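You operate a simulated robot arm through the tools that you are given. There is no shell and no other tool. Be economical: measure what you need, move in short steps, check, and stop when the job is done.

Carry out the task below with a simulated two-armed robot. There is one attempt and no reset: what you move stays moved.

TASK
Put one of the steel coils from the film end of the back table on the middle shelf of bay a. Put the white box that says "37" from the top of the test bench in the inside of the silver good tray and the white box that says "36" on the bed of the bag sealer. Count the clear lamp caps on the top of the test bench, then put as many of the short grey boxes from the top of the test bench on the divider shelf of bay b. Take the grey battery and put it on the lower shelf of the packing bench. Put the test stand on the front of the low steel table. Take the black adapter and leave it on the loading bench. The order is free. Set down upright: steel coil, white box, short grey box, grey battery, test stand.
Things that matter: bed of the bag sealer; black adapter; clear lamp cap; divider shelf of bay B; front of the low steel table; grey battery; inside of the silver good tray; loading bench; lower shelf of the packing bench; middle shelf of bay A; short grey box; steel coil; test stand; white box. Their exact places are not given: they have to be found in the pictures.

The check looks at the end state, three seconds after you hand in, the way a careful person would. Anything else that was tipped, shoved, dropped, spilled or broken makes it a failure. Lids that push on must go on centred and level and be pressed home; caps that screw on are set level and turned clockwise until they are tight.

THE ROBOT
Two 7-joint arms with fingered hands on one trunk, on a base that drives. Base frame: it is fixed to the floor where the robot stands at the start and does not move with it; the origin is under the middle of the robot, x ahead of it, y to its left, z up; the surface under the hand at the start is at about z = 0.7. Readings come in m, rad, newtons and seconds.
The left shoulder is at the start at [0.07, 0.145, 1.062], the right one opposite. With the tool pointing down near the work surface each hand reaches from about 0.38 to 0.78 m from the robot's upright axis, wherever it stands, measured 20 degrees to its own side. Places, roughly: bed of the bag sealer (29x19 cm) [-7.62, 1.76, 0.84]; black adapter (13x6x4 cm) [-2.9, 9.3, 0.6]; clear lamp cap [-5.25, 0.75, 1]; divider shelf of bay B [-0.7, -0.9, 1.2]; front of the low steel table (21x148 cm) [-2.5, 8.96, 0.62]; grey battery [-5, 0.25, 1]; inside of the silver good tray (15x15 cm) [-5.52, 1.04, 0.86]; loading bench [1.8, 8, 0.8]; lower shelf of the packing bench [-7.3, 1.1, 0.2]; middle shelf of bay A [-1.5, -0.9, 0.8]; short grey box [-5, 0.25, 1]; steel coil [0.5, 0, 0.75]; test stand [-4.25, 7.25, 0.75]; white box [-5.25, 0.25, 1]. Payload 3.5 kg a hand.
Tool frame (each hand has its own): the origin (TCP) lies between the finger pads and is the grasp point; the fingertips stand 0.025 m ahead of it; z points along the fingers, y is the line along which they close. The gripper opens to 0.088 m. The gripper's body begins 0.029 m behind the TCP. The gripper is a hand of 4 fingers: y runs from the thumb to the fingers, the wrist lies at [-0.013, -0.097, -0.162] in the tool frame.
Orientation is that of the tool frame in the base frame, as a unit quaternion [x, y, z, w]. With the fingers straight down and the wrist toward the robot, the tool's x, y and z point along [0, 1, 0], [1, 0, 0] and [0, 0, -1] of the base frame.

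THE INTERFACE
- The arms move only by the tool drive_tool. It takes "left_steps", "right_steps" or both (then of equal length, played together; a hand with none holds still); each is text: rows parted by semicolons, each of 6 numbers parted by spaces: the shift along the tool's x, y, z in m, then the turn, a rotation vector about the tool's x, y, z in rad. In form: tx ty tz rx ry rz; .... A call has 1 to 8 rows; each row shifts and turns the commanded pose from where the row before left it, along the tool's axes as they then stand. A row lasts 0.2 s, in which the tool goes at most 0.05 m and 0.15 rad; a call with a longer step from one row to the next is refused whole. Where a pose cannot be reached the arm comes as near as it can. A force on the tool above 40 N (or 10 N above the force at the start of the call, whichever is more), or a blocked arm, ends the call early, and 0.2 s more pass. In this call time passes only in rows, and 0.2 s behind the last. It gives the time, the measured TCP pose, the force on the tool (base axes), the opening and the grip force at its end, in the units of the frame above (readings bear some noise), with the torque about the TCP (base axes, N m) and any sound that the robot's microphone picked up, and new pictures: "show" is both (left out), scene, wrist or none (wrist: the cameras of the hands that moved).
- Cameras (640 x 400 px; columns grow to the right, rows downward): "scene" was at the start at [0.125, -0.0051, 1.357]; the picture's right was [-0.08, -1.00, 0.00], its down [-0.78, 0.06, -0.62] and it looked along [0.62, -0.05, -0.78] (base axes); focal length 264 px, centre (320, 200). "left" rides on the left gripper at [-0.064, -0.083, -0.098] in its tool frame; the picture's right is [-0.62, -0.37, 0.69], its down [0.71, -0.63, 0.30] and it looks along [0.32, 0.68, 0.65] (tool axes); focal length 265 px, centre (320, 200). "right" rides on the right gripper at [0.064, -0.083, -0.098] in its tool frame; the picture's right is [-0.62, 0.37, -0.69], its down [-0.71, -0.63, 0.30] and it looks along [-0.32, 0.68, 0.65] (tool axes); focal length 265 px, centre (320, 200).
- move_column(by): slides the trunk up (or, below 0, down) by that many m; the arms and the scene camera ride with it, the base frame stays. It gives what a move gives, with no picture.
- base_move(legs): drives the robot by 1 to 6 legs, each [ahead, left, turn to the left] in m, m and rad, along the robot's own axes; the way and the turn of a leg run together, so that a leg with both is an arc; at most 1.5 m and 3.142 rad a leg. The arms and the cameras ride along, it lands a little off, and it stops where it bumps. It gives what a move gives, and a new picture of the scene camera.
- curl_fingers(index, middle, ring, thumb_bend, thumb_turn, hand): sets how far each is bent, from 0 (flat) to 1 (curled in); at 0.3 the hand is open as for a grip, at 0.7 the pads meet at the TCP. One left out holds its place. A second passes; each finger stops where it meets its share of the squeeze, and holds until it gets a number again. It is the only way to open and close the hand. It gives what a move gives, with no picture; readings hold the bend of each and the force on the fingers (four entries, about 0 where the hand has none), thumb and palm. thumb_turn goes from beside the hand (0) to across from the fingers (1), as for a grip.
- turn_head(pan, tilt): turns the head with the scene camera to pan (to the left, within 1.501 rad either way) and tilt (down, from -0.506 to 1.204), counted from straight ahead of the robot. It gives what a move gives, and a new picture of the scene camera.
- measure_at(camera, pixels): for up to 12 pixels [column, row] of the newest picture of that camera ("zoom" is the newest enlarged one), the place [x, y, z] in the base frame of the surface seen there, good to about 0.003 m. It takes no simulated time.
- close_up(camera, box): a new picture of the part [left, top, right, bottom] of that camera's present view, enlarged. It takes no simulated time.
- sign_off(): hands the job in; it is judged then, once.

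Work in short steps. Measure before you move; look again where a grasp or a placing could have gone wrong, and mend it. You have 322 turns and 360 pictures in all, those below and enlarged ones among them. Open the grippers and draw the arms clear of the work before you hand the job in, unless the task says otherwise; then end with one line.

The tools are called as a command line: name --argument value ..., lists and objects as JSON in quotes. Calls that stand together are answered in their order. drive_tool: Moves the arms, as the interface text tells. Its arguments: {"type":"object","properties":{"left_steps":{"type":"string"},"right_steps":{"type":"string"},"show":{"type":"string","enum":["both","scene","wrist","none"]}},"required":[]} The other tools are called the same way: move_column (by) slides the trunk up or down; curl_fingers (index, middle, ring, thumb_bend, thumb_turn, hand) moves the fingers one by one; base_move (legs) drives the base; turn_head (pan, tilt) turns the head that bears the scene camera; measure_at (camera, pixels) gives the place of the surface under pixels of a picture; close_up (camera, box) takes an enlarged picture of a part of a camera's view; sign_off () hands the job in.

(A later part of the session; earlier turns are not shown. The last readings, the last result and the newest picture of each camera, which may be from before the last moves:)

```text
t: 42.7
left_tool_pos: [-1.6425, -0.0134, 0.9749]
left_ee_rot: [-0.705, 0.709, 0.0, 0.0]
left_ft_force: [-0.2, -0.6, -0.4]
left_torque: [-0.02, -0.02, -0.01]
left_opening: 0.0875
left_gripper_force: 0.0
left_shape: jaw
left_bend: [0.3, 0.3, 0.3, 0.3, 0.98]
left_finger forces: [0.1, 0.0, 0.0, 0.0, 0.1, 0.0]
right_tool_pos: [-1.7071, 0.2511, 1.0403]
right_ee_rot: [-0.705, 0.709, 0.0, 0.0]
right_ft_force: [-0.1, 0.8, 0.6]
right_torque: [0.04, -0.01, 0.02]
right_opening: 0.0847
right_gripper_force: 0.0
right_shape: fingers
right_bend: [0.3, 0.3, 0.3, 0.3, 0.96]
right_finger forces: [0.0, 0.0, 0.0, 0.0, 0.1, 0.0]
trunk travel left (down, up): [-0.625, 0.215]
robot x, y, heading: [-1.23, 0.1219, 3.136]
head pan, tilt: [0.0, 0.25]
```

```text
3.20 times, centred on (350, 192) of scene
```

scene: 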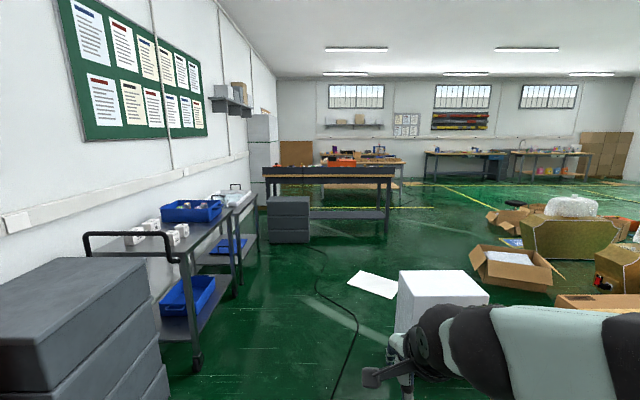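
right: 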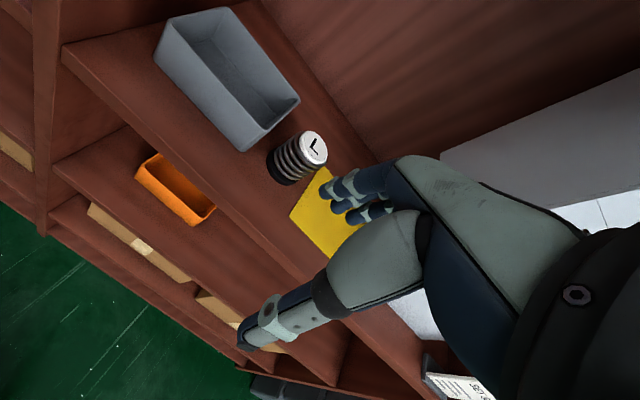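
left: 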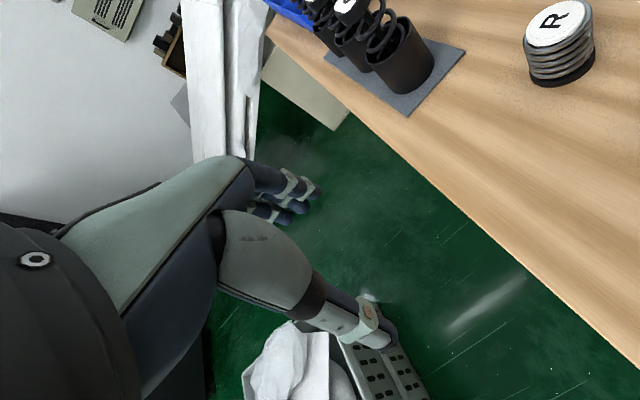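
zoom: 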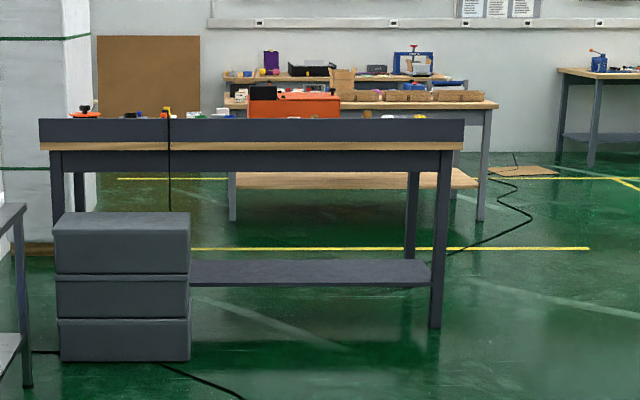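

The test bench's back panel faces me, so I must go around its right end (y>1.04). First drive straight 2.4 m between trolley and cube.

base_move --legs '[[1.2, 0, 0], [1.2, 0, 0]]'

turn_head --pan -0.6 --tilt 0.45

```text
t: 54.3
left_tool_pos: [-3.9892, -0.0836, 0.975]
left_ee_rot: [0.721, -0.693, 0.001, 0.0]
left_ft_force: [0.1, 0.8, -0.4]
left_torque: [0.01, 0.03, 0.01]
left_opening: 0.0876
left_gripper_force: 0.1
left_shape: jaw
left_bend: [0.3, 0.3, 0.3, 0.3, 0.98]
left_finger forces: [0.1, 0.0, 0.1, 0.1, 0.1, 0.0]
right_tool_pos: [-4.0646, 0.1781, 1.0398]
right_ee_rot: [0.721, -0.693, 0.0, 0.001]
right_ft_force: [0.4, 0.6, -0.1]
right_torque: [0.0, -0.05, 0.01]
right_opening: 0.0847
right_gripper_force: 0.2
right_shape: fingers
right_bend: [0.3, 0.3, 0.3, 0.3, 0.96]
right_finger forces: [0.0, 0.0, 0.1, 0.0, 0.1, 0.1]
trunk travel left (down, up): [-0.625, 0.215]
robot x, y, heading: [-3.5862, 0.0703, -3.1]
head pan, tilt: [0.0, 0.25]
```

scene: 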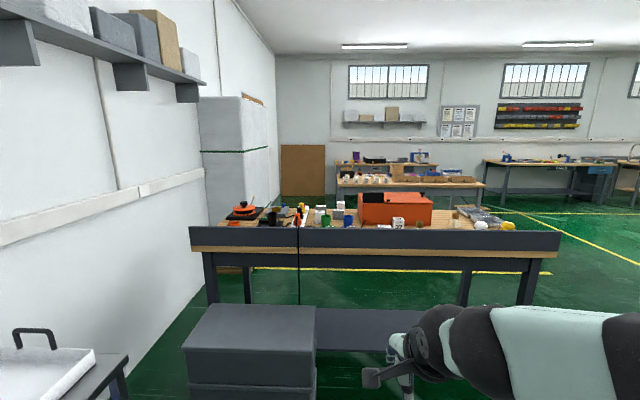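

```text
t: 55.3
left_tool_pos: [-3.9893, -0.0851, 0.9761]
left_ee_rot: [0.721, -0.693, -0.001, 0.0]
left_ft_force: [0.1, -0.1, -0.1]
left_torque: [0.01, 0.01, 0.01]
left_opening: 0.0877
left_gripper_force: 0.2
left_shape: jaw
left_bend: [0.3, 0.3, 0.3, 0.3, 0.98]
left_finger forces: [0.1, 0.0, 0.1, 0.0, 0.1, 0.1]
right_tool_pos: [-4.0638, 0.1776, 1.0403]
right_ee_rot: [0.721, -0.693, 0.0, 0.0]
right_ft_force: [0.2, 0.1, 0.5]
right_torque: [0.0, -0.01, 0.03]
right_opening: 0.0845
right_gripper_force: 0.1
right_shape: fingers
right_bend: [0.3, 0.3, 0.3, 0.3, 0.96]
right_finger forces: [0.0, 0.0, 0.0, 0.0, 0.1, 0.0]
trunk travel left (down, up): [-0.625, 0.215]
robot x, y, heading: [-3.5824, 0.0727, -3.104]
head pan, tilt: [-0.6, 0.45]
```

scene: 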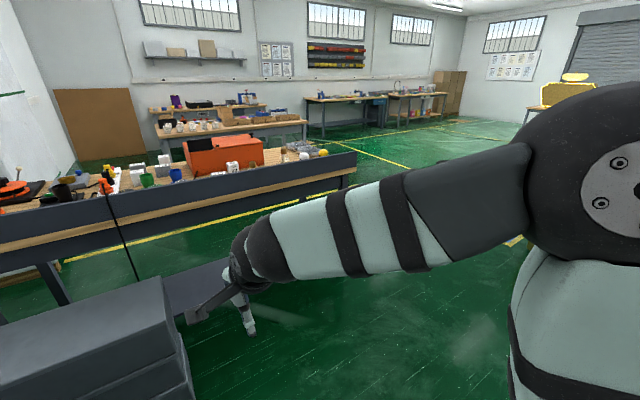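

The floor to the right is partly hidden by my arm; I look further right.

turn_head --pan -1.3 --tilt 0.4

```text
t: 56.4
left_tool_pos: [-3.9885, -0.0834, 0.9749]
left_ee_rot: [0.721, -0.693, 0.0, 0.0]
left_ft_force: [0.3, -0.3, -0.3]
left_torque: [-0.02, -0.01, -0.01]
left_opening: 0.088
left_gripper_force: 0.1
left_shape: jaw
left_bend: [0.3, 0.3, 0.3, 0.3, 0.98]
left_finger forces: [0.0, 0.0, 0.1, 0.1, 0.2, 0.1]
right_tool_pos: [-4.0636, 0.1788, 1.0407]
right_ee_rot: [0.721, -0.693, 0.0, 0.0]
right_ft_force: [0.8, -0.1, -0.3]
right_torque: [-0.02, -0.01, -0.02]
right_opening: 0.0846
right_gripper_force: 0.0
right_shape: fingers
right_bend: [0.3, 0.3, 0.3, 0.3, 0.96]
right_finger forces: [0.0, 0.1, 0.0, 0.0, 0.1, 0.0]
trunk travel left (down, up): [-0.625, 0.215]
robot x, y, heading: [-3.583, 0.0708, -3.1]
head pan, tilt: [-1.3, 0.4]
```

scene: 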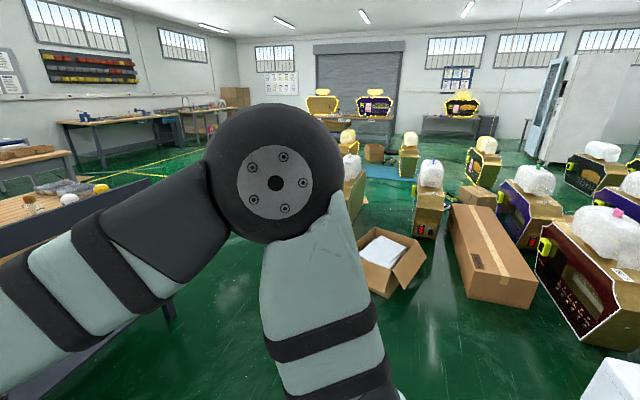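

measure_at --camera "scene" --pixels '[[370, 265], [395, 290], [480, 300], [350, 190], [405, 230], [365, 230]]'

```text
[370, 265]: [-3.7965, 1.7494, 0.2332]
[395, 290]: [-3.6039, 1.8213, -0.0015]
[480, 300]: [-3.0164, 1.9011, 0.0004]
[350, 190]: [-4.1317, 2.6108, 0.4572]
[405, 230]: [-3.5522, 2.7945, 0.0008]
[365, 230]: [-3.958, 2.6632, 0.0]
```

Carton flap at (-3.8,1.75), bench end at y 1.04. I go ahead 0.45, right 0.9, then diagonally past the corner.

base_move --legs '[[0.45, 0, -0.042], [0, -0.9, 0], [0.7, -0.55, 0], [0.8, 0, 0]]'

turn_head --pan 0.0 --tilt 0.5

```text
t: 71.6
left_tool_pos: [-5.9442, 1.3581, 0.975]
left_ee_rot: [0.712, -0.702, 0.0, -0.001]
left_ft_force: [0.1, -0.3, 0.3]
left_torque: [0.03, -0.02, 0.02]
left_opening: 0.0876
left_gripper_force: 0.1
left_shape: jaw
left_bend: [0.3, 0.3, 0.3, 0.3, 0.98]
left_finger forces: [0.0, 0.0, 0.0, 0.0, 0.0, 0.0]
right_tool_pos: [-6.0127, 1.6208, 1.0401]
right_ee_rot: [0.712, -0.702, 0.0, 0.001]
right_ft_force: [0.5, -0.1, 0.4]
right_torque: [-0.01, -0.03, -0.02]
right_opening: 0.0847
right_gripper_force: 0.1
right_shape: fingers
right_bend: [0.3, 0.3, 0.3, 0.3, 0.96]
right_finger forces: [0.1, 0.1, 0.0, 0.0, 0.0, 0.0]
trunk travel left (down, up): [-0.625, 0.215]
robot x, y, heading: [-5.5363, 1.4988, -3.128]
head pan, tilt: [-1.3, 0.4]
```

scene: 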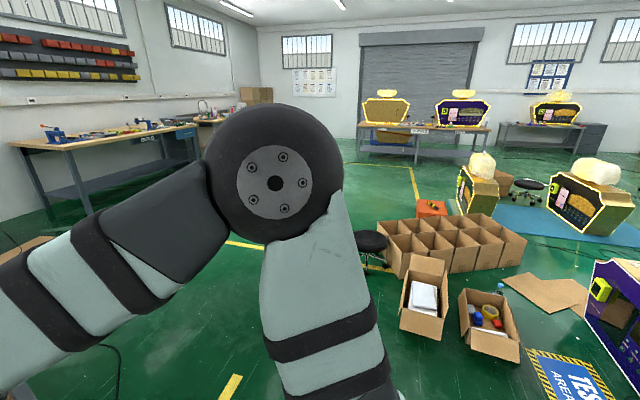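

```text
t: 73.1
left_tool_pos: [-5.9437, 1.3572, 0.9753]
left_ee_rot: [0.713, -0.702, 0.001, 0.0]
left_ft_force: [0.3, 1.0, 0.0]
left_torque: [0.05, -0.01, 0.0]
left_opening: 0.0875
left_gripper_force: 0.0
left_shape: jaw
left_bend: [0.3, 0.3, 0.3, 0.3, 0.98]
left_finger forces: [0.0, 0.1, 0.0, 0.0, 0.0, 0.1]
right_tool_pos: [-6.0113, 1.6213, 1.0417]
right_ee_rot: [0.713, -0.701, 0.0, 0.0]
right_ft_force: [0.8, 0.6, -0.3]
right_torque: [-0.02, 0.03, 0.01]
right_opening: 0.0847
right_gripper_force: 0.1
right_shape: fingers
right_bend: [0.3, 0.3, 0.3, 0.3, 0.96]
right_finger forces: [0.0, 0.0, 0.1, 0.0, 0.0, 0.0]
trunk travel left (down, up): [-0.625, 0.215]
robot x, y, heading: [-5.5351, 1.4982, -3.128]
head pan, tilt: [0.0, 0.499]
```

scene: 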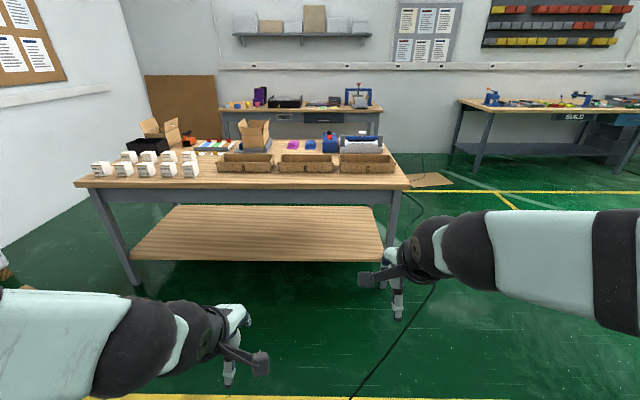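

The packing bench is ahead with a lower shelf and bag sealer (360,145). I measure it.

measure_at --camera "scene" --pixels '[[240, 185], [85, 183], [405, 182], [360, 143], [250, 235], [140, 255], [380, 255], [375, 215], [170, 210], [380, 150], [345, 150], [240, 205]]'

close_up --camera "scene" --box '[80, 70, 420, 282]'

```text
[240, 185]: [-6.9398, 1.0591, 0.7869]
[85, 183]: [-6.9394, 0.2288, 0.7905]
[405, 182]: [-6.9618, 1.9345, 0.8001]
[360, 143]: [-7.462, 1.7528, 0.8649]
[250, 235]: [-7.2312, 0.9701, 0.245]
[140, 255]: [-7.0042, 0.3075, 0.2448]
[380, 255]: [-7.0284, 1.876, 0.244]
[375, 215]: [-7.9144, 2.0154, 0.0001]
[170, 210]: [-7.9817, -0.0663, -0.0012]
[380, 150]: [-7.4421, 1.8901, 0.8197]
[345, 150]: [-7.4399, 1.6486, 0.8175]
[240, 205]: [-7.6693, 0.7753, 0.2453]
```

```text
1.88 times, centred on (250, 176) of scene
```

zoom: 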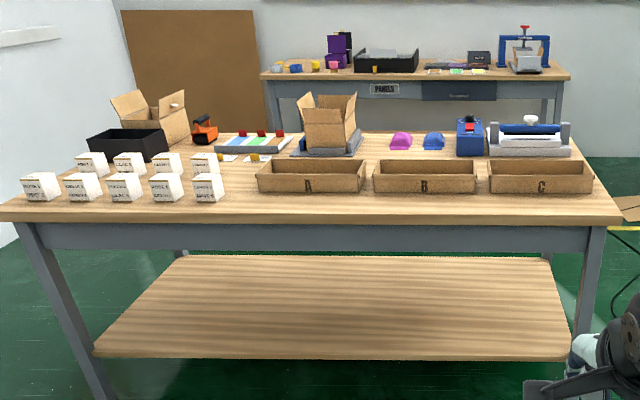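

I drive into the aisle at x≈-6.25 and turn to face the test bench.

base_move --legs '[[0.7, 0, 0], [0, 0, 1.558], [0.9, 0, 0], [0, 0, 1.571]]'

turn_head --pan 0.0 --tilt 0.6

```text
t: 89.0
left_tool_pos: [-5.8172, 0.7289, 0.9755]
left_ee_rot: [0.689, 0.725, 0.0, 0.0]
left_ft_force: [0.1, -0.5, -0.7]
left_torque: [0.0, 0.01, 0.0]
left_opening: 0.0877
left_gripper_force: 0.1
left_shape: jaw
left_bend: [0.3, 0.3, 0.3, 0.3, 0.98]
left_finger forces: [0.0, 0.0, 0.0, 0.0, 0.1, 0.1]
right_tool_pos: [-5.7386, 0.4676, 1.0398]
right_ee_rot: [0.69, 0.724, 0.0, 0.0]
right_ft_force: [-0.3, 0.0, 0.4]
right_torque: [-0.01, -0.03, -0.01]
right_opening: 0.0846
right_gripper_force: 0.1
right_shape: fingers
right_bend: [0.3, 0.3, 0.3, 0.3, 0.96]
right_finger forces: [0.0, 0.0, 0.0, 0.0, 0.0, 0.0]
trunk travel left (down, up): [-0.625, 0.215]
robot x, y, heading: [-6.2178, 0.5717, 0.049]
head pan, tilt: [0.0, 0.499]
```

scene: 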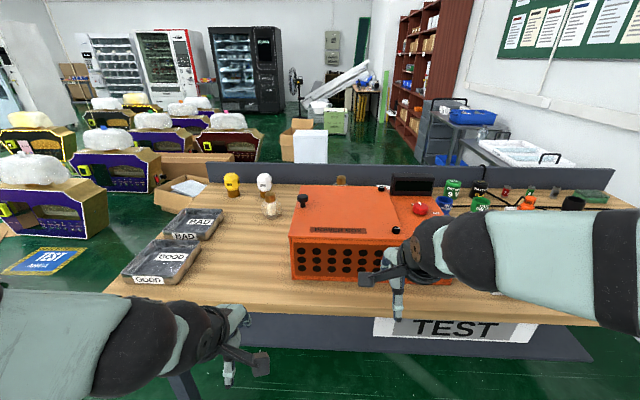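

```text
t: 89.7
left_tool_pos: [-5.8166, 0.7283, 0.9745]
left_ee_rot: [0.69, 0.724, 0.001, 0.001]
left_ft_force: [-0.4, -1.0, -0.4]
left_torque: [0.0, -0.03, 0.01]
left_opening: 0.0877
left_gripper_force: 0.0
left_shape: jaw
left_bend: [0.3, 0.3, 0.3, 0.3, 0.98]
left_finger forces: [0.1, 0.0, 0.0, 0.1, 0.0, 0.0]
right_tool_pos: [-5.7398, 0.4678, 1.0408]
right_ee_rot: [0.69, 0.724, 0.0, 0.0]
right_ft_force: [-0.1, -0.1, -0.2]
right_torque: [-0.01, -0.02, 0.02]
right_opening: 0.0846
right_gripper_force: 0.1
right_shape: fingers
right_bend: [0.3, 0.3, 0.3, 0.3, 0.96]
right_finger forces: [0.0, 0.1, 0.0, 0.0, 0.0, 0.1]
trunk travel left (down, up): [-0.625, 0.215]
robot x, y, heading: [-6.2226, 0.5693, 0.049]
head pan, tilt: [0.0, 0.6]
```

scene: 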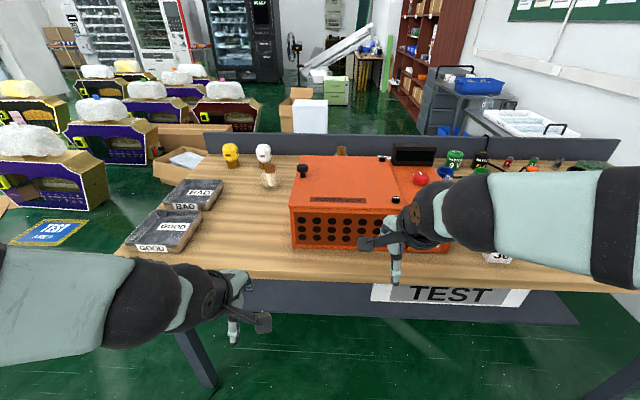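

I see GOOD/BAD trays and lamps. Close-up of the left part, then shift right to see the rest.

close_up --camera "scene" --box '[130, 130, 310, 262]'

base_move --legs '[[0, 0, -0.049], [-0.1, -0.55, 0]]'

```text
3.03 times, centred on (220, 196) of scene
```

zoom: 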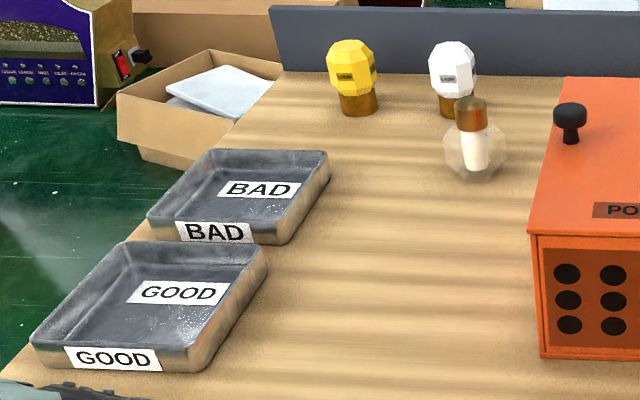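

```text
t: 93.3
left_tool_pos: [-5.9095, 0.1651, 0.9754]
left_ee_rot: [0.707, 0.708, 0.001, 0.001]
left_ft_force: [1.0, -0.4, -0.3]
left_torque: [-0.01, 0.03, 0.03]
left_opening: 0.0877
left_gripper_force: 0.1
left_shape: jaw
left_bend: [0.3, 0.3, 0.3, 0.3, 0.98]
left_finger forces: [0.0, 0.0, 0.1, 0.1, 0.0, 0.1]
right_tool_pos: [-5.8465, -0.0985, 1.0394]
right_ee_rot: [0.707, 0.707, 0.0, 0.0]
right_ft_force: [-0.2, -0.1, 0.9]
right_torque: [0.05, 0.03, -0.02]
right_opening: 0.0848
right_gripper_force: 0.0
right_shape: fingers
right_bend: [0.3, 0.3, 0.3, 0.3, 0.96]
right_finger forces: [0.0, 0.0, 0.0, 0.1, 0.1, 0.0]
trunk travel left (down, up): [-0.625, 0.215]
robot x, y, heading: [-6.3242, 0.0306, 0.002]
head pan, tilt: [0.0, 0.6]
```

scene: 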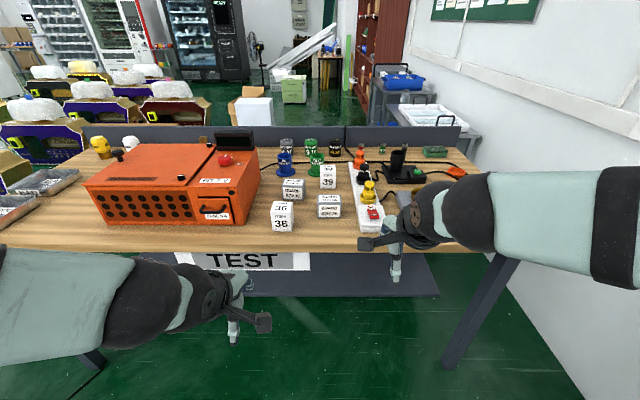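

Boxes sit near (300,200). Close-up.

close_up --camera "scene" --box '[250, 125, 400, 240]'

close_up --camera "scene" --box '[340, 130, 480, 225]'

close_up --camera "scene" --box '[0, 120, 260, 240]'

```text
3.48 times, centred on (325, 182) of scene
```

zoom: 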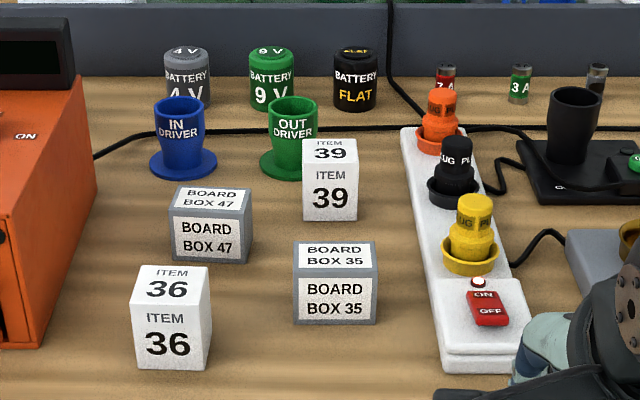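

```text
4.21 times, centred on (410, 178) of scene
```

zoom: 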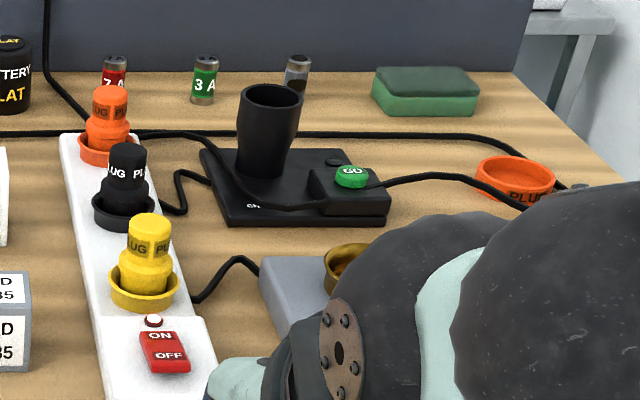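

```text
2.46 times, centred on (130, 180) of scene
```

zoom: 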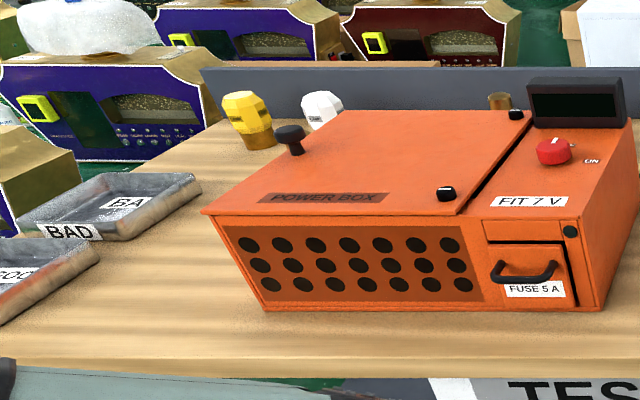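

37 isn't visible yet, and another lamp base peeks behind the orange power box. I raise the trunk and look from above.

move_column --by 0.21

turn_head --pan 0.15 --tilt 0.65

```text
t: 95.5
left_tool_pos: [-5.9102, 0.166, 1.1846]
left_ee_rot: [0.706, 0.708, 0.0, 0.001]
left_ft_force: [-0.5, -0.1, 0.2]
left_torque: [-0.01, 0.02, -0.02]
left_opening: 0.0877
left_gripper_force: 0.2
left_shape: jaw
left_bend: [0.3, 0.3, 0.3, 0.3, 0.98]
left_finger forces: [0.0, 0.0, 0.0, 0.0, 0.1, 0.1]
right_tool_pos: [-5.8467, -0.0975, 1.2504]
right_ee_rot: [0.707, 0.707, 0.0, 0.0]
right_ft_force: [-0.2, -0.4, 1.3]
right_torque: [0.0, -0.01, -0.01]
right_opening: 0.0846
right_gripper_force: 0.0
right_shape: fingers
right_bend: [0.3, 0.3, 0.3, 0.3, 0.96]
right_finger forces: [0.0, 0.1, 0.0, 0.0, 0.1, 0.0]
trunk travel left (down, up): [-0.835, 0.005]
robot x, y, heading: [-6.3216, 0.0297, 0.003]
head pan, tilt: [0.0, 0.6]
```

```text
t: 96.2
left_tool_pos: [-5.9116, 0.1652, 1.1853]
left_ee_rot: [0.706, 0.708, 0.0, 0.0]
left_ft_force: [0.6, -0.8, 0.3]
left_torque: [0.02, 0.02, 0.01]
left_opening: 0.0876
left_gripper_force: 0.1
left_shape: jaw
left_bend: [0.3, 0.3, 0.3, 0.3, 0.98]
left_finger forces: [0.0, 0.1, 0.0, 0.1, 0.0, 0.0]
right_tool_pos: [-5.8468, -0.0989, 1.2507]
right_ee_rot: [0.706, 0.708, 0.0, 0.0]
right_ft_force: [0.4, 0.4, 0.3]
right_torque: [0.01, 0.01, 0.0]
right_opening: 0.085
right_gripper_force: 0.1
right_shape: fingers
right_bend: [0.3, 0.3, 0.3, 0.3, 0.96]
right_finger forces: [0.1, 0.0, 0.0, 0.0, 0.1, 0.0]
trunk travel left (down, up): [-0.835, 0.005]
robot x, y, heading: [-6.3223, 0.0298, 0.001]
head pan, tilt: [0.15, 0.649]
```

scene: 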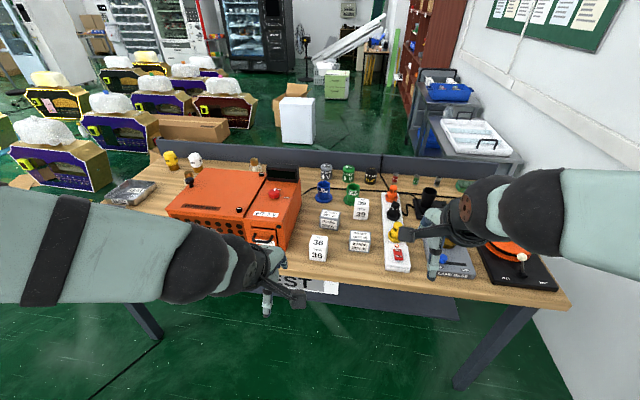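

Close-ups of the bench from this height.

close_up --camera "scene" --box '[130, 140, 310, 260]'

close_up --camera "scene" --box '[300, 150, 480, 270]'

measure_at --camera "scene" --pixels '[[330, 275], [560, 300], [318, 240], [318, 258], [361, 205], [361, 215], [330, 213], [359, 236], [359, 246], [326, 170], [256, 163], [340, 270]]'

```text
3.33 times, centred on (220, 200) of scene
```

zoom: 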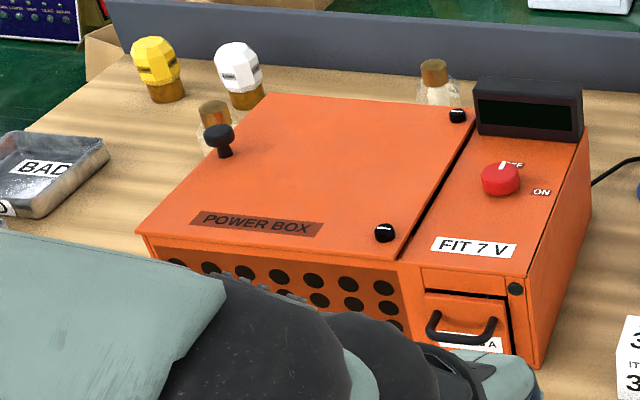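

```text
3.33 times, centred on (390, 210) of scene
```

zoom: 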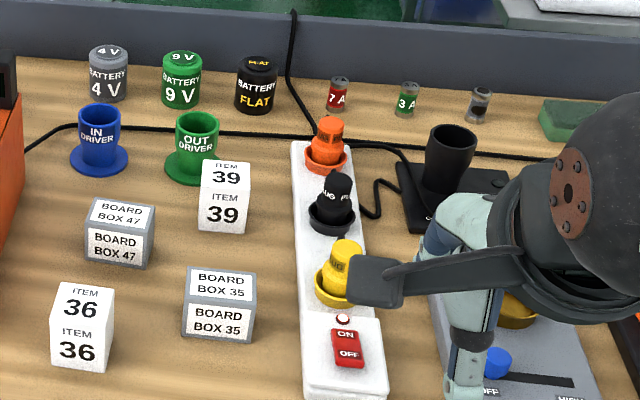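

```text
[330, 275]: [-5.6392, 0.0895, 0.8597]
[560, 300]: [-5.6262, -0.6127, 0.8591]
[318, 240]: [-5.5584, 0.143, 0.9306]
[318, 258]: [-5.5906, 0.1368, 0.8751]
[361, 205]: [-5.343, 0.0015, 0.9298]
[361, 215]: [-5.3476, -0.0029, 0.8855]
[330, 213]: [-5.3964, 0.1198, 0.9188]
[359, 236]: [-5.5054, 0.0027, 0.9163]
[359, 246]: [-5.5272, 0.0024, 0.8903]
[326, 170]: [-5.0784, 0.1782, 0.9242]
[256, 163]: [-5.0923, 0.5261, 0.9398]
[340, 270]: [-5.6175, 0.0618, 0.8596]
```

Two clear lamps so far (behind and beside the power box). I lower both hands to clear the view (edge x -5.64, hands at -5.85), then look again.

drive_tool --left_steps "0 0 0.05 0 0 0;0 0 0.05 0 0 0;0 0 0.05 0 0 0;0 0 0.05 0 0 0;0 0 0.05 0 0 0;0 0 0.05 0 0 0;0 0 0.04 0 0 0" --right_steps "-0.01 -0.03 0.03 0 0 0;-0.01 -0.03 0.03 0 0 0;-0.01 0 0.045 0 0 0;-0.01 0 0.045 0 0 0;-0.01 0 0.045 0 0 0;-0.01 0 0.045 0 0 0;-0.01 0 0.045 0 0 0" --show "scene"

close_up --camera "scene" --box '[380, 150, 590, 300]'

```text
t: 97.8
left_tool_pos: [-5.9091, 0.167, 0.8446]
left_ee_rot: [0.707, 0.707, 0.0, -0.001]
left_ft_force: [0.4, 0.3, 0.1]
left_torque: [0.01, 0.01, 0.01]
left_opening: 0.0878
left_gripper_force: 0.0
left_shape: jaw
left_bend: [0.3, 0.3, 0.3, 0.3, 0.98]
left_finger forces: [0.0, 0.1, 0.0, 0.0, 0.1, 0.1]
right_tool_pos: [-5.9062, -0.1705, 0.9663]
right_ee_rot: [0.707, 0.707, 0.0, -0.001]
right_ft_force: [0.3, 0.1, -0.6]
right_torque: [-0.03, -0.01, 0.04]
right_opening: 0.0847
right_gripper_force: 0.2
right_shape: fingers
right_bend: [0.3, 0.3, 0.3, 0.3, 0.96]
right_finger forces: [0.0, 0.0, 0.0, 0.0, 0.0, 0.1]
trunk travel left (down, up): [-0.835, 0.005]
robot x, y, heading: [-6.3221, 0.0269, 0.005]
head pan, tilt: [0.15, 0.649]
```

scene: 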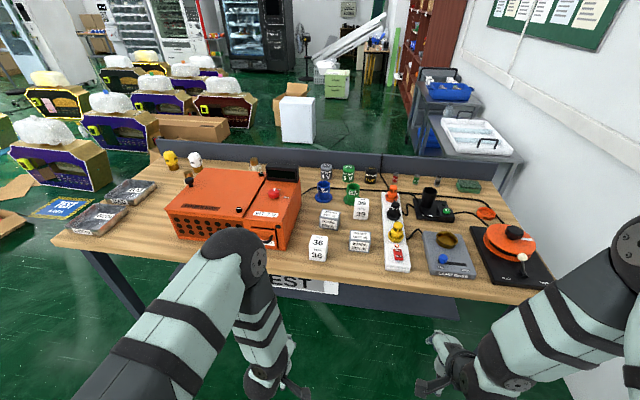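

```text
2.67 times, centred on (485, 225) of scene
```

zoom: 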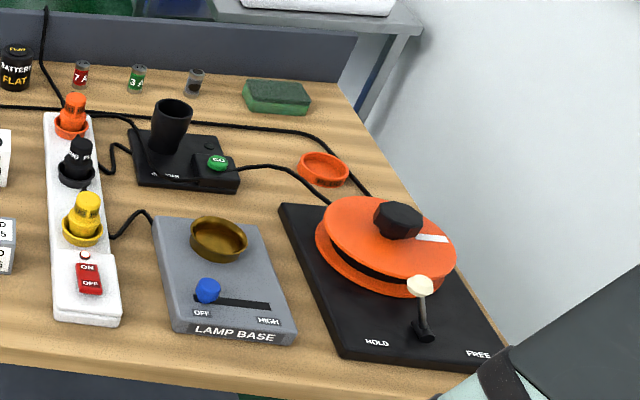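

No 37 here; it may stand behind the power box. I shift left 0.9 m to see from the other side.

base_move --legs '[[0, 0.95, 0]]'

turn_head --pan -0.35 --tilt 0.65

close_up --camera "scene" --box '[200, 130, 520, 330]'

```text
t: 102.8
left_tool_pos: [-5.9213, 1.1188, 0.8468]
left_ee_rot: [0.702, 0.712, 0.0, -0.001]
left_ft_force: [0.2, 0.0, -0.3]
left_torque: [-0.01, 0.0, -0.01]
left_opening: 0.0875
left_gripper_force: 0.1
left_shape: jaw
left_bend: [0.3, 0.3, 0.3, 0.3, 0.98]
left_finger forces: [0.1, 0.1, 0.0, 0.0, 0.0, 0.0]
right_tool_pos: [-5.9125, 0.7819, 0.967]
right_ee_rot: [0.702, 0.712, 0.0, 0.0]
right_ft_force: [0.6, 0.1, -0.2]
right_torque: [0.02, -0.01, -0.01]
right_opening: 0.0847
right_gripper_force: 0.1
right_shape: fingers
right_bend: [0.3, 0.3, 0.3, 0.3, 0.96]
right_finger forces: [0.0, 0.0, 0.0, 0.0, 0.1, 0.2]
trunk travel left (down, up): [-0.835, 0.005]
robot x, y, heading: [-6.3293, 0.9739, 0.017]
head pan, tilt: [0.15, 0.649]
```

scene: 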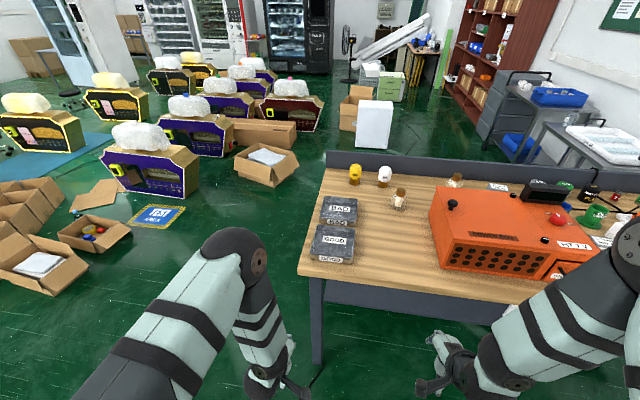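

```text
t: 103.7
left_tool_pos: [-5.9213, 1.1191, 0.8455]
left_ee_rot: [0.702, 0.712, 0.0, 0.0]
left_ft_force: [-1.0, 0.2, 0.0]
left_torque: [0.01, 0.02, -0.02]
left_opening: 0.0878
left_gripper_force: 0.1
left_shape: jaw
left_bend: [0.3, 0.3, 0.3, 0.3, 0.98]
left_finger forces: [0.0, 0.1, 0.0, 0.0, 0.0, 0.1]
right_tool_pos: [-5.9138, 0.7822, 0.9675]
right_ee_rot: [0.702, 0.712, 0.0, 0.0]
right_ft_force: [0.4, 0.3, -0.6]
right_torque: [0.01, 0.01, 0.02]
right_opening: 0.0846
right_gripper_force: 0.0
right_shape: fingers
right_bend: [0.3, 0.3, 0.3, 0.3, 0.96]
right_finger forces: [0.0, 0.1, 0.1, 0.0, 0.1, 0.1]
trunk travel left (down, up): [-0.835, 0.005]
robot x, y, heading: [-6.3258, 0.971, 0.021]
head pan, tilt: [-0.351, 0.649]
```

scene: 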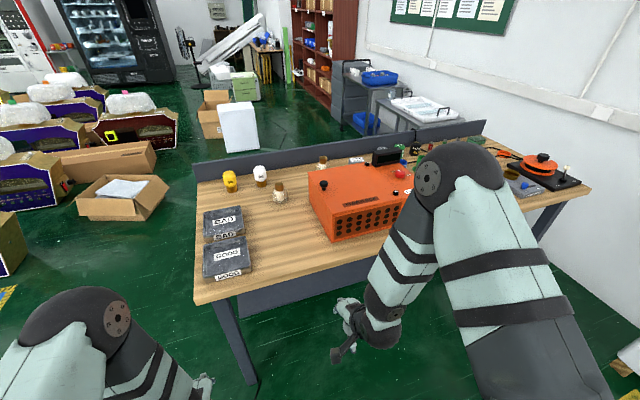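

```text
2.00 times, centred on (360, 230) of scene
```

zoom: 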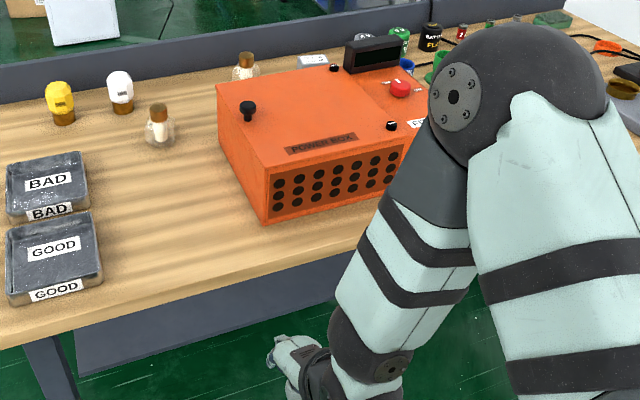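

Behind the power box there's a clear lamp (243,65) and a white item (313,60) — probably box 37. Measure both.

measure_at --camera "zoom" --pixels '[[313, 60], [304, 62], [325, 60], [246, 60], [160, 112], [122, 90], [60, 95], [225, 90], [330, 68], [248, 108], [262, 215], [350, 45]]'

close_up --camera "scene" --box '[300, 135, 420, 210]'

```text
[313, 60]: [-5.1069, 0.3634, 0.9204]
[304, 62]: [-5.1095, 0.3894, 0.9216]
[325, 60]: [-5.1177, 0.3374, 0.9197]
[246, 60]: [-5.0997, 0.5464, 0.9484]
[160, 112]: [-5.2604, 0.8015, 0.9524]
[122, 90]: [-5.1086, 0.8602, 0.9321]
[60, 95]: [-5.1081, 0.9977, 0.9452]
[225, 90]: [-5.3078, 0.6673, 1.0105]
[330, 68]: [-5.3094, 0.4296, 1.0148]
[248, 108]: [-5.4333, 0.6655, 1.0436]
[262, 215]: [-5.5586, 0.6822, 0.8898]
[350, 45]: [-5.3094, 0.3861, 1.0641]
```

```text
5.33 times, centred on (360, 172) of scene
```

zoom: 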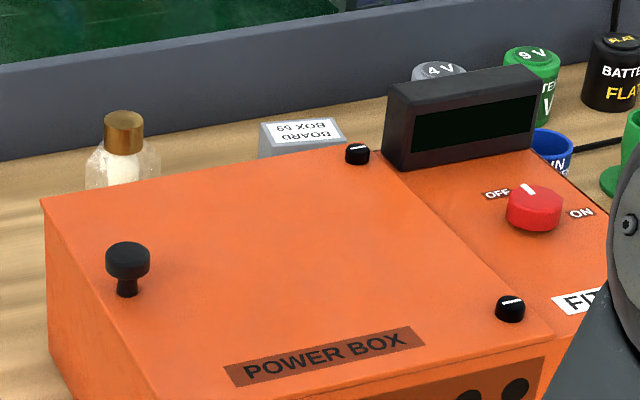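

That is BOARD BOX 59, not 37. I drive to the bench's end to look along behind the power box.

base_move --legs '[[0, 0.75, 0], [1.1, 0, 0]]'

turn_head --pan -1.5 --tilt 0.5

close_up --camera "scene" --box '[160, 100, 480, 300]'

```text
t: 113.0
left_tool_pos: [-4.8255, 1.8609, 0.8475]
left_ee_rot: [0.704, 0.71, 0.0, 0.0]
left_ft_force: [0.4, 0.4, -0.2]
left_torque: [-0.01, -0.03, 0.01]
left_opening: 0.0881
left_gripper_force: 0.1
left_shape: jaw
left_bend: [0.3, 0.3, 0.3, 0.3, 0.98]
left_finger forces: [0.0, 0.0, 0.1, 0.0, 0.0, 0.1]
right_tool_pos: [-4.8187, 1.5238, 0.9686]
right_ee_rot: [0.705, 0.709, 0.0, 0.0]
right_ft_force: [0.4, -0.7, -1.1]
right_torque: [0.0, 0.02, 0.01]
right_opening: 0.0848
right_gripper_force: 0.0
right_shape: fingers
right_bend: [0.3, 0.3, 0.3, 0.3, 0.96]
right_finger forces: [0.0, 0.0, 0.0, 0.0, 0.0, 0.1]
trunk travel left (down, up): [-0.835, 0.005]
robot x, y, heading: [-5.2364, 1.7199, 0.009]
head pan, tilt: [-0.351, 0.649]
```

scene: 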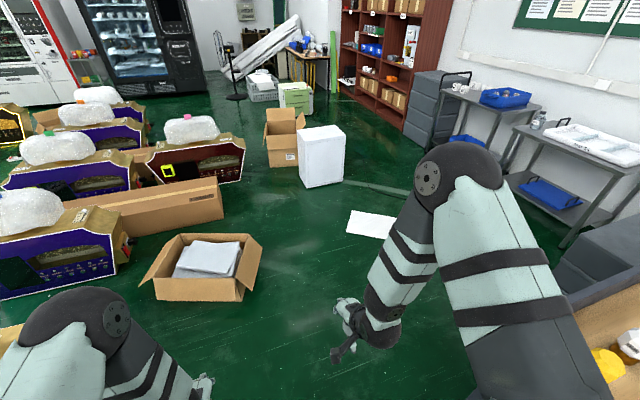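

```text
t: 114.3
left_tool_pos: [-4.8249, 1.8604, 0.8461]
left_ee_rot: [0.704, 0.71, 0.0, 0.0]
left_ft_force: [-0.5, 0.1, -0.9]
left_torque: [0.0, -0.01, 0.01]
left_opening: 0.0877
left_gripper_force: 0.1
left_shape: jaw
left_bend: [0.3, 0.3, 0.3, 0.3, 0.98]
left_finger forces: [0.1, 0.0, 0.0, 0.0, 0.1, 0.0]
right_tool_pos: [-4.8183, 1.5241, 0.967]
right_ee_rot: [0.705, 0.71, 0.0, -0.001]
right_ft_force: [0.7, -0.5, 0.1]
right_torque: [-0.03, -0.01, 0.05]
right_opening: 0.0845
right_gripper_force: 0.0
right_shape: fingers
right_bend: [0.3, 0.3, 0.3, 0.3, 0.96]
right_finger forces: [0.0, 0.0, 0.0, 0.1, 0.0, 0.0]
trunk travel left (down, up): [-0.835, 0.005]
robot x, y, heading: [-5.2332, 1.718, 0.007]
head pan, tilt: [-1.499, 0.499]
```

scene: 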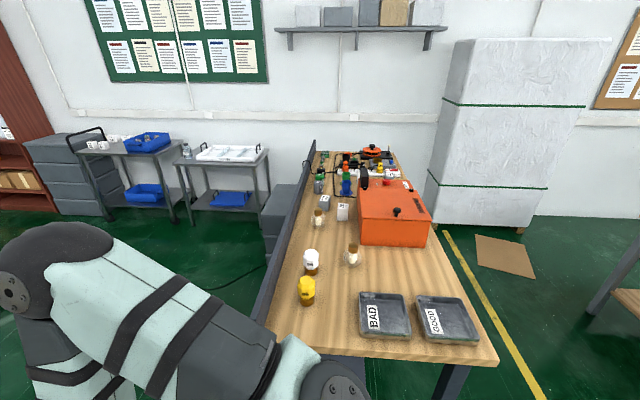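

```text
2.00 times, centred on (320, 200) of scene
```

zoom: 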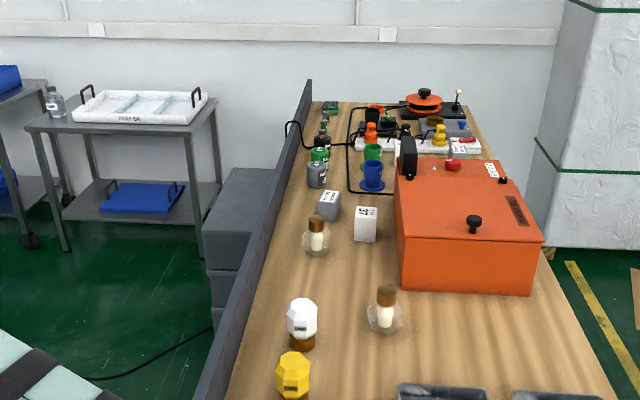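

Now I see a white box at (366,224) and the grey box 59 at (328,205), plus two clear lamps. Close-up to read and confirm.

close_up --camera "scene" --box '[290, 160, 410, 260]'

measure_at --camera "zoom" --pixels '[[260, 190], [290, 190], [270, 230], [190, 165], [205, 170], [140, 215]]'

close_up --camera "scene" --box '[300, 140, 420, 200]'

```text
4.00 times, centred on (350, 210) of scene
```

zoom: 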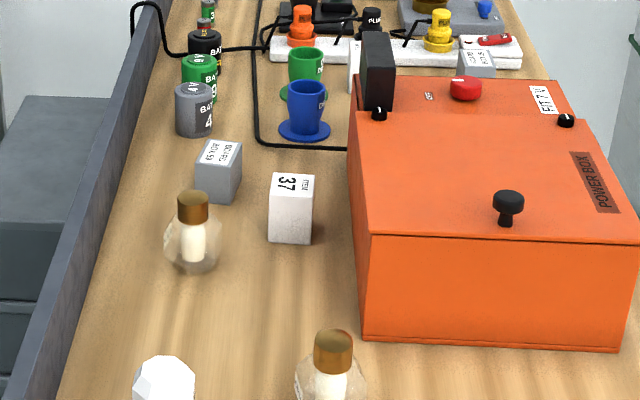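

```text
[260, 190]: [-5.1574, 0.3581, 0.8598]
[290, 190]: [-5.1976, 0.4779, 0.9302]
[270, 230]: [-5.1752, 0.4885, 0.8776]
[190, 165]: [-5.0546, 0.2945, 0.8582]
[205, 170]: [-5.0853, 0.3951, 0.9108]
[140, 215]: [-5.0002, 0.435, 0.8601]
```

```text
5.33 times, centred on (360, 170) of scene
```

zoom: 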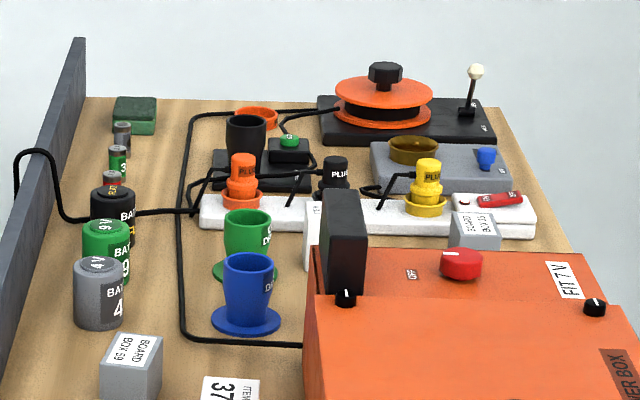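

Confirmed: white box 37, two clear lamp caps → two grey boxes. 37 and the 4V battery are best reached from behind the bench (panel top z≈0.94). I raise the hands and drive round to the back.

drive_tool --left_steps "0 0 -0.045 0 0 0;0 0 -0.045 0 0 0;0 0 -0.045 0 0 0;0 0 -0.045 0 0 0;0 0 -0.045 0 0 0;0 0 -0.045 0 0 0" --right_steps "0 0 -0.025 0 0 0;0 0 -0.025 0 0 0;0 0 -0.025 0 0 0;0 0 -0.025 0 0 0;0 0 -0.025 0 0 0;0 0 -0.025 0 0 0" --show "none"

base_move --legs '[[0.85, -0.1, 0], [0, 0, 3.13], [0, 1.27, 0]]'

turn_head --pan 0 --tilt 0.8

```text
t: 115.7
left_tool_pos: [-4.8296, 1.8622, 1.1148]
left_ee_rot: [0.705, 0.709, 0.0, 0.0]
left_ft_force: [-1.5, -0.2, 0.3]
left_torque: [-0.02, -0.01, -0.02]
left_opening: 0.088
left_gripper_force: 0.2
left_shape: jaw
left_bend: [0.3, 0.3, 0.3, 0.3, 0.98]
left_finger forces: [0.0, 0.1, 0.0, 0.0, 0.0, 0.1]
right_tool_pos: [-4.822, 1.5255, 1.1169]
right_ee_rot: [0.705, 0.709, 0.001, 0.001]
right_ft_force: [0.5, -0.1, 0.0]
right_torque: [-0.04, -0.02, 0.01]
right_opening: 0.0847
right_gripper_force: 0.1
right_shape: fingers
right_bend: [0.3, 0.3, 0.3, 0.3, 0.96]
right_finger forces: [0.0, 0.0, 0.1, 0.1, 0.0, 0.0]
trunk travel left (down, up): [-0.835, 0.005]
robot x, y, heading: [-5.2351, 1.7191, 0.0]
head pan, tilt: [-1.499, 0.499]
```

```text
t: 133.7
left_tool_pos: [-4.8005, 0.2124, 1.1141]
left_ee_rot: [-0.7, 0.714, 0.0, 0.0]
left_ft_force: [0.1, -0.1, 1.2]
left_torque: [-0.02, -0.02, 0.01]
left_opening: 0.0878
left_gripper_force: 0.1
left_shape: jaw
left_bend: [0.3, 0.3, 0.3, 0.3, 0.98]
left_finger forces: [0.0, 0.0, 0.1, 0.0, 0.1, 0.1]
right_tool_pos: [-4.7986, 0.548, 1.1167]
right_ee_rot: [-0.701, 0.713, 0.0, 0.0]
right_ft_force: [0.8, 0.0, 0.1]
right_torque: [0.0, 0.0, -0.01]
right_opening: 0.0846
right_gripper_force: 0.0
right_shape: fingers
right_bend: [0.3, 0.3, 0.3, 0.3, 0.96]
right_finger forces: [0.0, 0.0, 0.0, 0.0, 0.0, 0.0]
trunk travel left (down, up): [-0.835, 0.005]
robot x, y, heading: [-4.3879, 0.343, 3.12]
head pan, tilt: [-1.499, 0.499]
```

scene: 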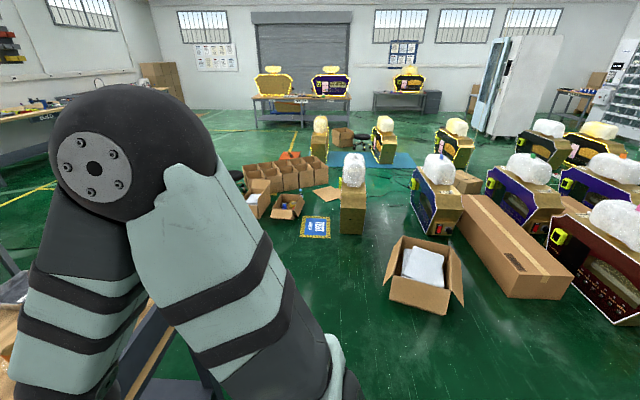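

```text
t: 135.3
left_tool_pos: [-4.8001, 0.2132, 1.1144]
left_ee_rot: [-0.7, 0.714, 0.0, -0.001]
left_ft_force: [-0.2, 0.0, -0.4]
left_torque: [0.01, 0.0, 0.01]
left_opening: 0.0878
left_gripper_force: 0.1
left_shape: jaw
left_bend: [0.3, 0.3, 0.3, 0.3, 0.98]
left_finger forces: [0.0, 0.0, 0.1, 0.0, 0.0, 0.0]
right_tool_pos: [-4.7973, 0.5479, 1.1172]
right_ee_rot: [-0.7, 0.714, -0.001, 0.0]
right_ft_force: [0.6, -0.4, -0.3]
right_torque: [0.03, -0.01, 0.0]
right_opening: 0.0849
right_gripper_force: 0.0
right_shape: fingers
right_bend: [0.3, 0.3, 0.3, 0.3, 0.96]
right_finger forces: [0.0, 0.0, 0.0, 0.0, 0.0, 0.1]
trunk travel left (down, up): [-0.835, 0.005]
robot x, y, heading: [-4.3886, 0.346, 3.115]
head pan, tilt: [0.0, 0.799]
```

scene: 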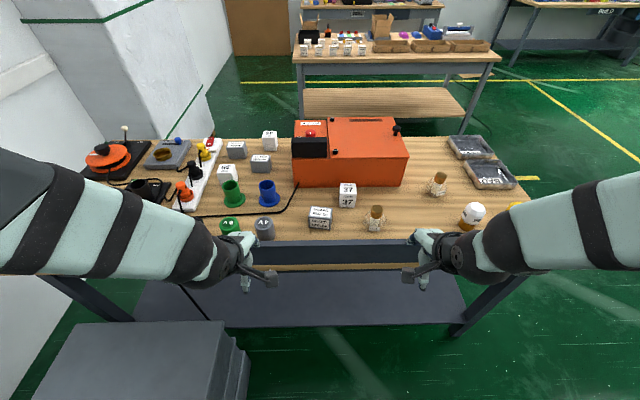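

Excellent view. I measure 37 (347,192), battery (265,227), the lamp (376,215), box 59, then nudge closer.

base_move --legs '[[0.1, 0, 0.024]]'

close_up --camera "scene" --box '[210, 140, 410, 265]'

```text
t: 136.4
left_tool_pos: [-4.8911, 0.2046, 1.1155]
left_ee_rot: [0.708, -0.706, -0.001, 0.001]
left_ft_force: [-0.2, -0.3, -0.4]
left_torque: [0.01, -0.02, 0.0]
left_opening: 0.0879
left_gripper_force: 0.1
left_shape: jaw
left_bend: [0.3, 0.3, 0.3, 0.3, 0.98]
left_finger forces: [0.0, 0.1, 0.0, 0.0, 0.0, 0.1]
right_tool_pos: [-4.8979, 0.5403, 1.118]
right_ee_rot: [0.709, -0.705, -0.001, 0.002]
right_ft_force: [1.1, -1.3, -0.1]
right_torque: [0.0, 0.03, 0.0]
right_opening: 0.0846
right_gripper_force: 0.0
right_shape: fingers
right_bend: [0.3, 0.3, 0.3, 0.3, 0.96]
right_finger forces: [0.0, 0.0, 0.0, 0.0, 0.1, 0.1]
trunk travel left (down, up): [-0.835, 0.005]
robot x, y, heading: [-4.4892, 0.3432, -3.135]
head pan, tilt: [0.0, 0.799]
```

scene: 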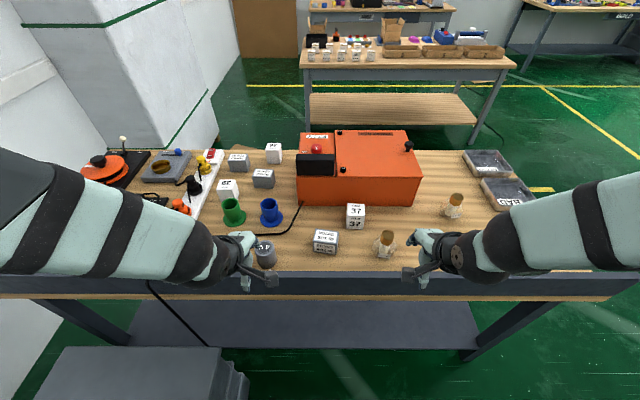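

```text
3.20 times, centred on (310, 202) of scene
```

zoom: 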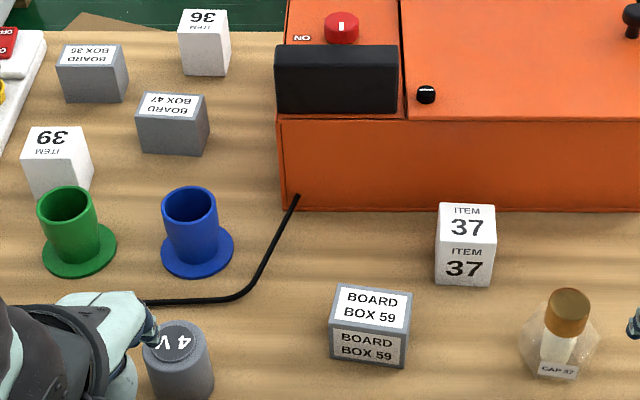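

Measure box 37's top corners, battery top rim, and box 59.

measure_at --camera "zoom" --pixels '[[443, 206], [492, 208], [493, 238], [438, 234], [467, 222], [180, 342], [180, 326], [155, 348], [203, 340], [182, 358], [180, 395], [466, 283]]'

measure_at --camera "zoom" --pixels '[[340, 290], [408, 296], [403, 330], [335, 325], [570, 300], [545, 350]]'

```text
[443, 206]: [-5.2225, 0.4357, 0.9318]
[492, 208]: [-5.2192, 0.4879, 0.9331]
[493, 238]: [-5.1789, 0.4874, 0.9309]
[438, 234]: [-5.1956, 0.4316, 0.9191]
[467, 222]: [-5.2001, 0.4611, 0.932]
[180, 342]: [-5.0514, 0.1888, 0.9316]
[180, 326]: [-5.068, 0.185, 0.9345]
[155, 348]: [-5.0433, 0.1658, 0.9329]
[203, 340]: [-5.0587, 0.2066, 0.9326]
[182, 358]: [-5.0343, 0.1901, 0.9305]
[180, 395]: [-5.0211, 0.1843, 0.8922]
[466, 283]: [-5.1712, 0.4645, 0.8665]
```

```text
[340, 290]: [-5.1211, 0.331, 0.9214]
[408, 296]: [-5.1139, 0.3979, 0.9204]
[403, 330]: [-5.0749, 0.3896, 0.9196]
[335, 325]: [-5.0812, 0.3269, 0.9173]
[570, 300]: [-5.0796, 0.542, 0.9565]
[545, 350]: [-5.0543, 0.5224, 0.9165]
```

Box 37: centre (-5.20,0.461), battery centre (-5.052,0.187), both ~0.072 tall. I check the panel's top edges.

measure_at --camera "scene" --pixels '[[300, 272], [300, 276], [300, 282], [300, 268], [240, 215], [232, 228], [234, 204]]'

```text
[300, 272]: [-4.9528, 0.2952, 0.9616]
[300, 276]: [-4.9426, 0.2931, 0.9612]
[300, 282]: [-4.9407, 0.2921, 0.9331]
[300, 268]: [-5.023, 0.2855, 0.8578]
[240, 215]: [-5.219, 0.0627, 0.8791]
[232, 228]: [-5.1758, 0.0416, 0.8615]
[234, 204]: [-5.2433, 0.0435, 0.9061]
```

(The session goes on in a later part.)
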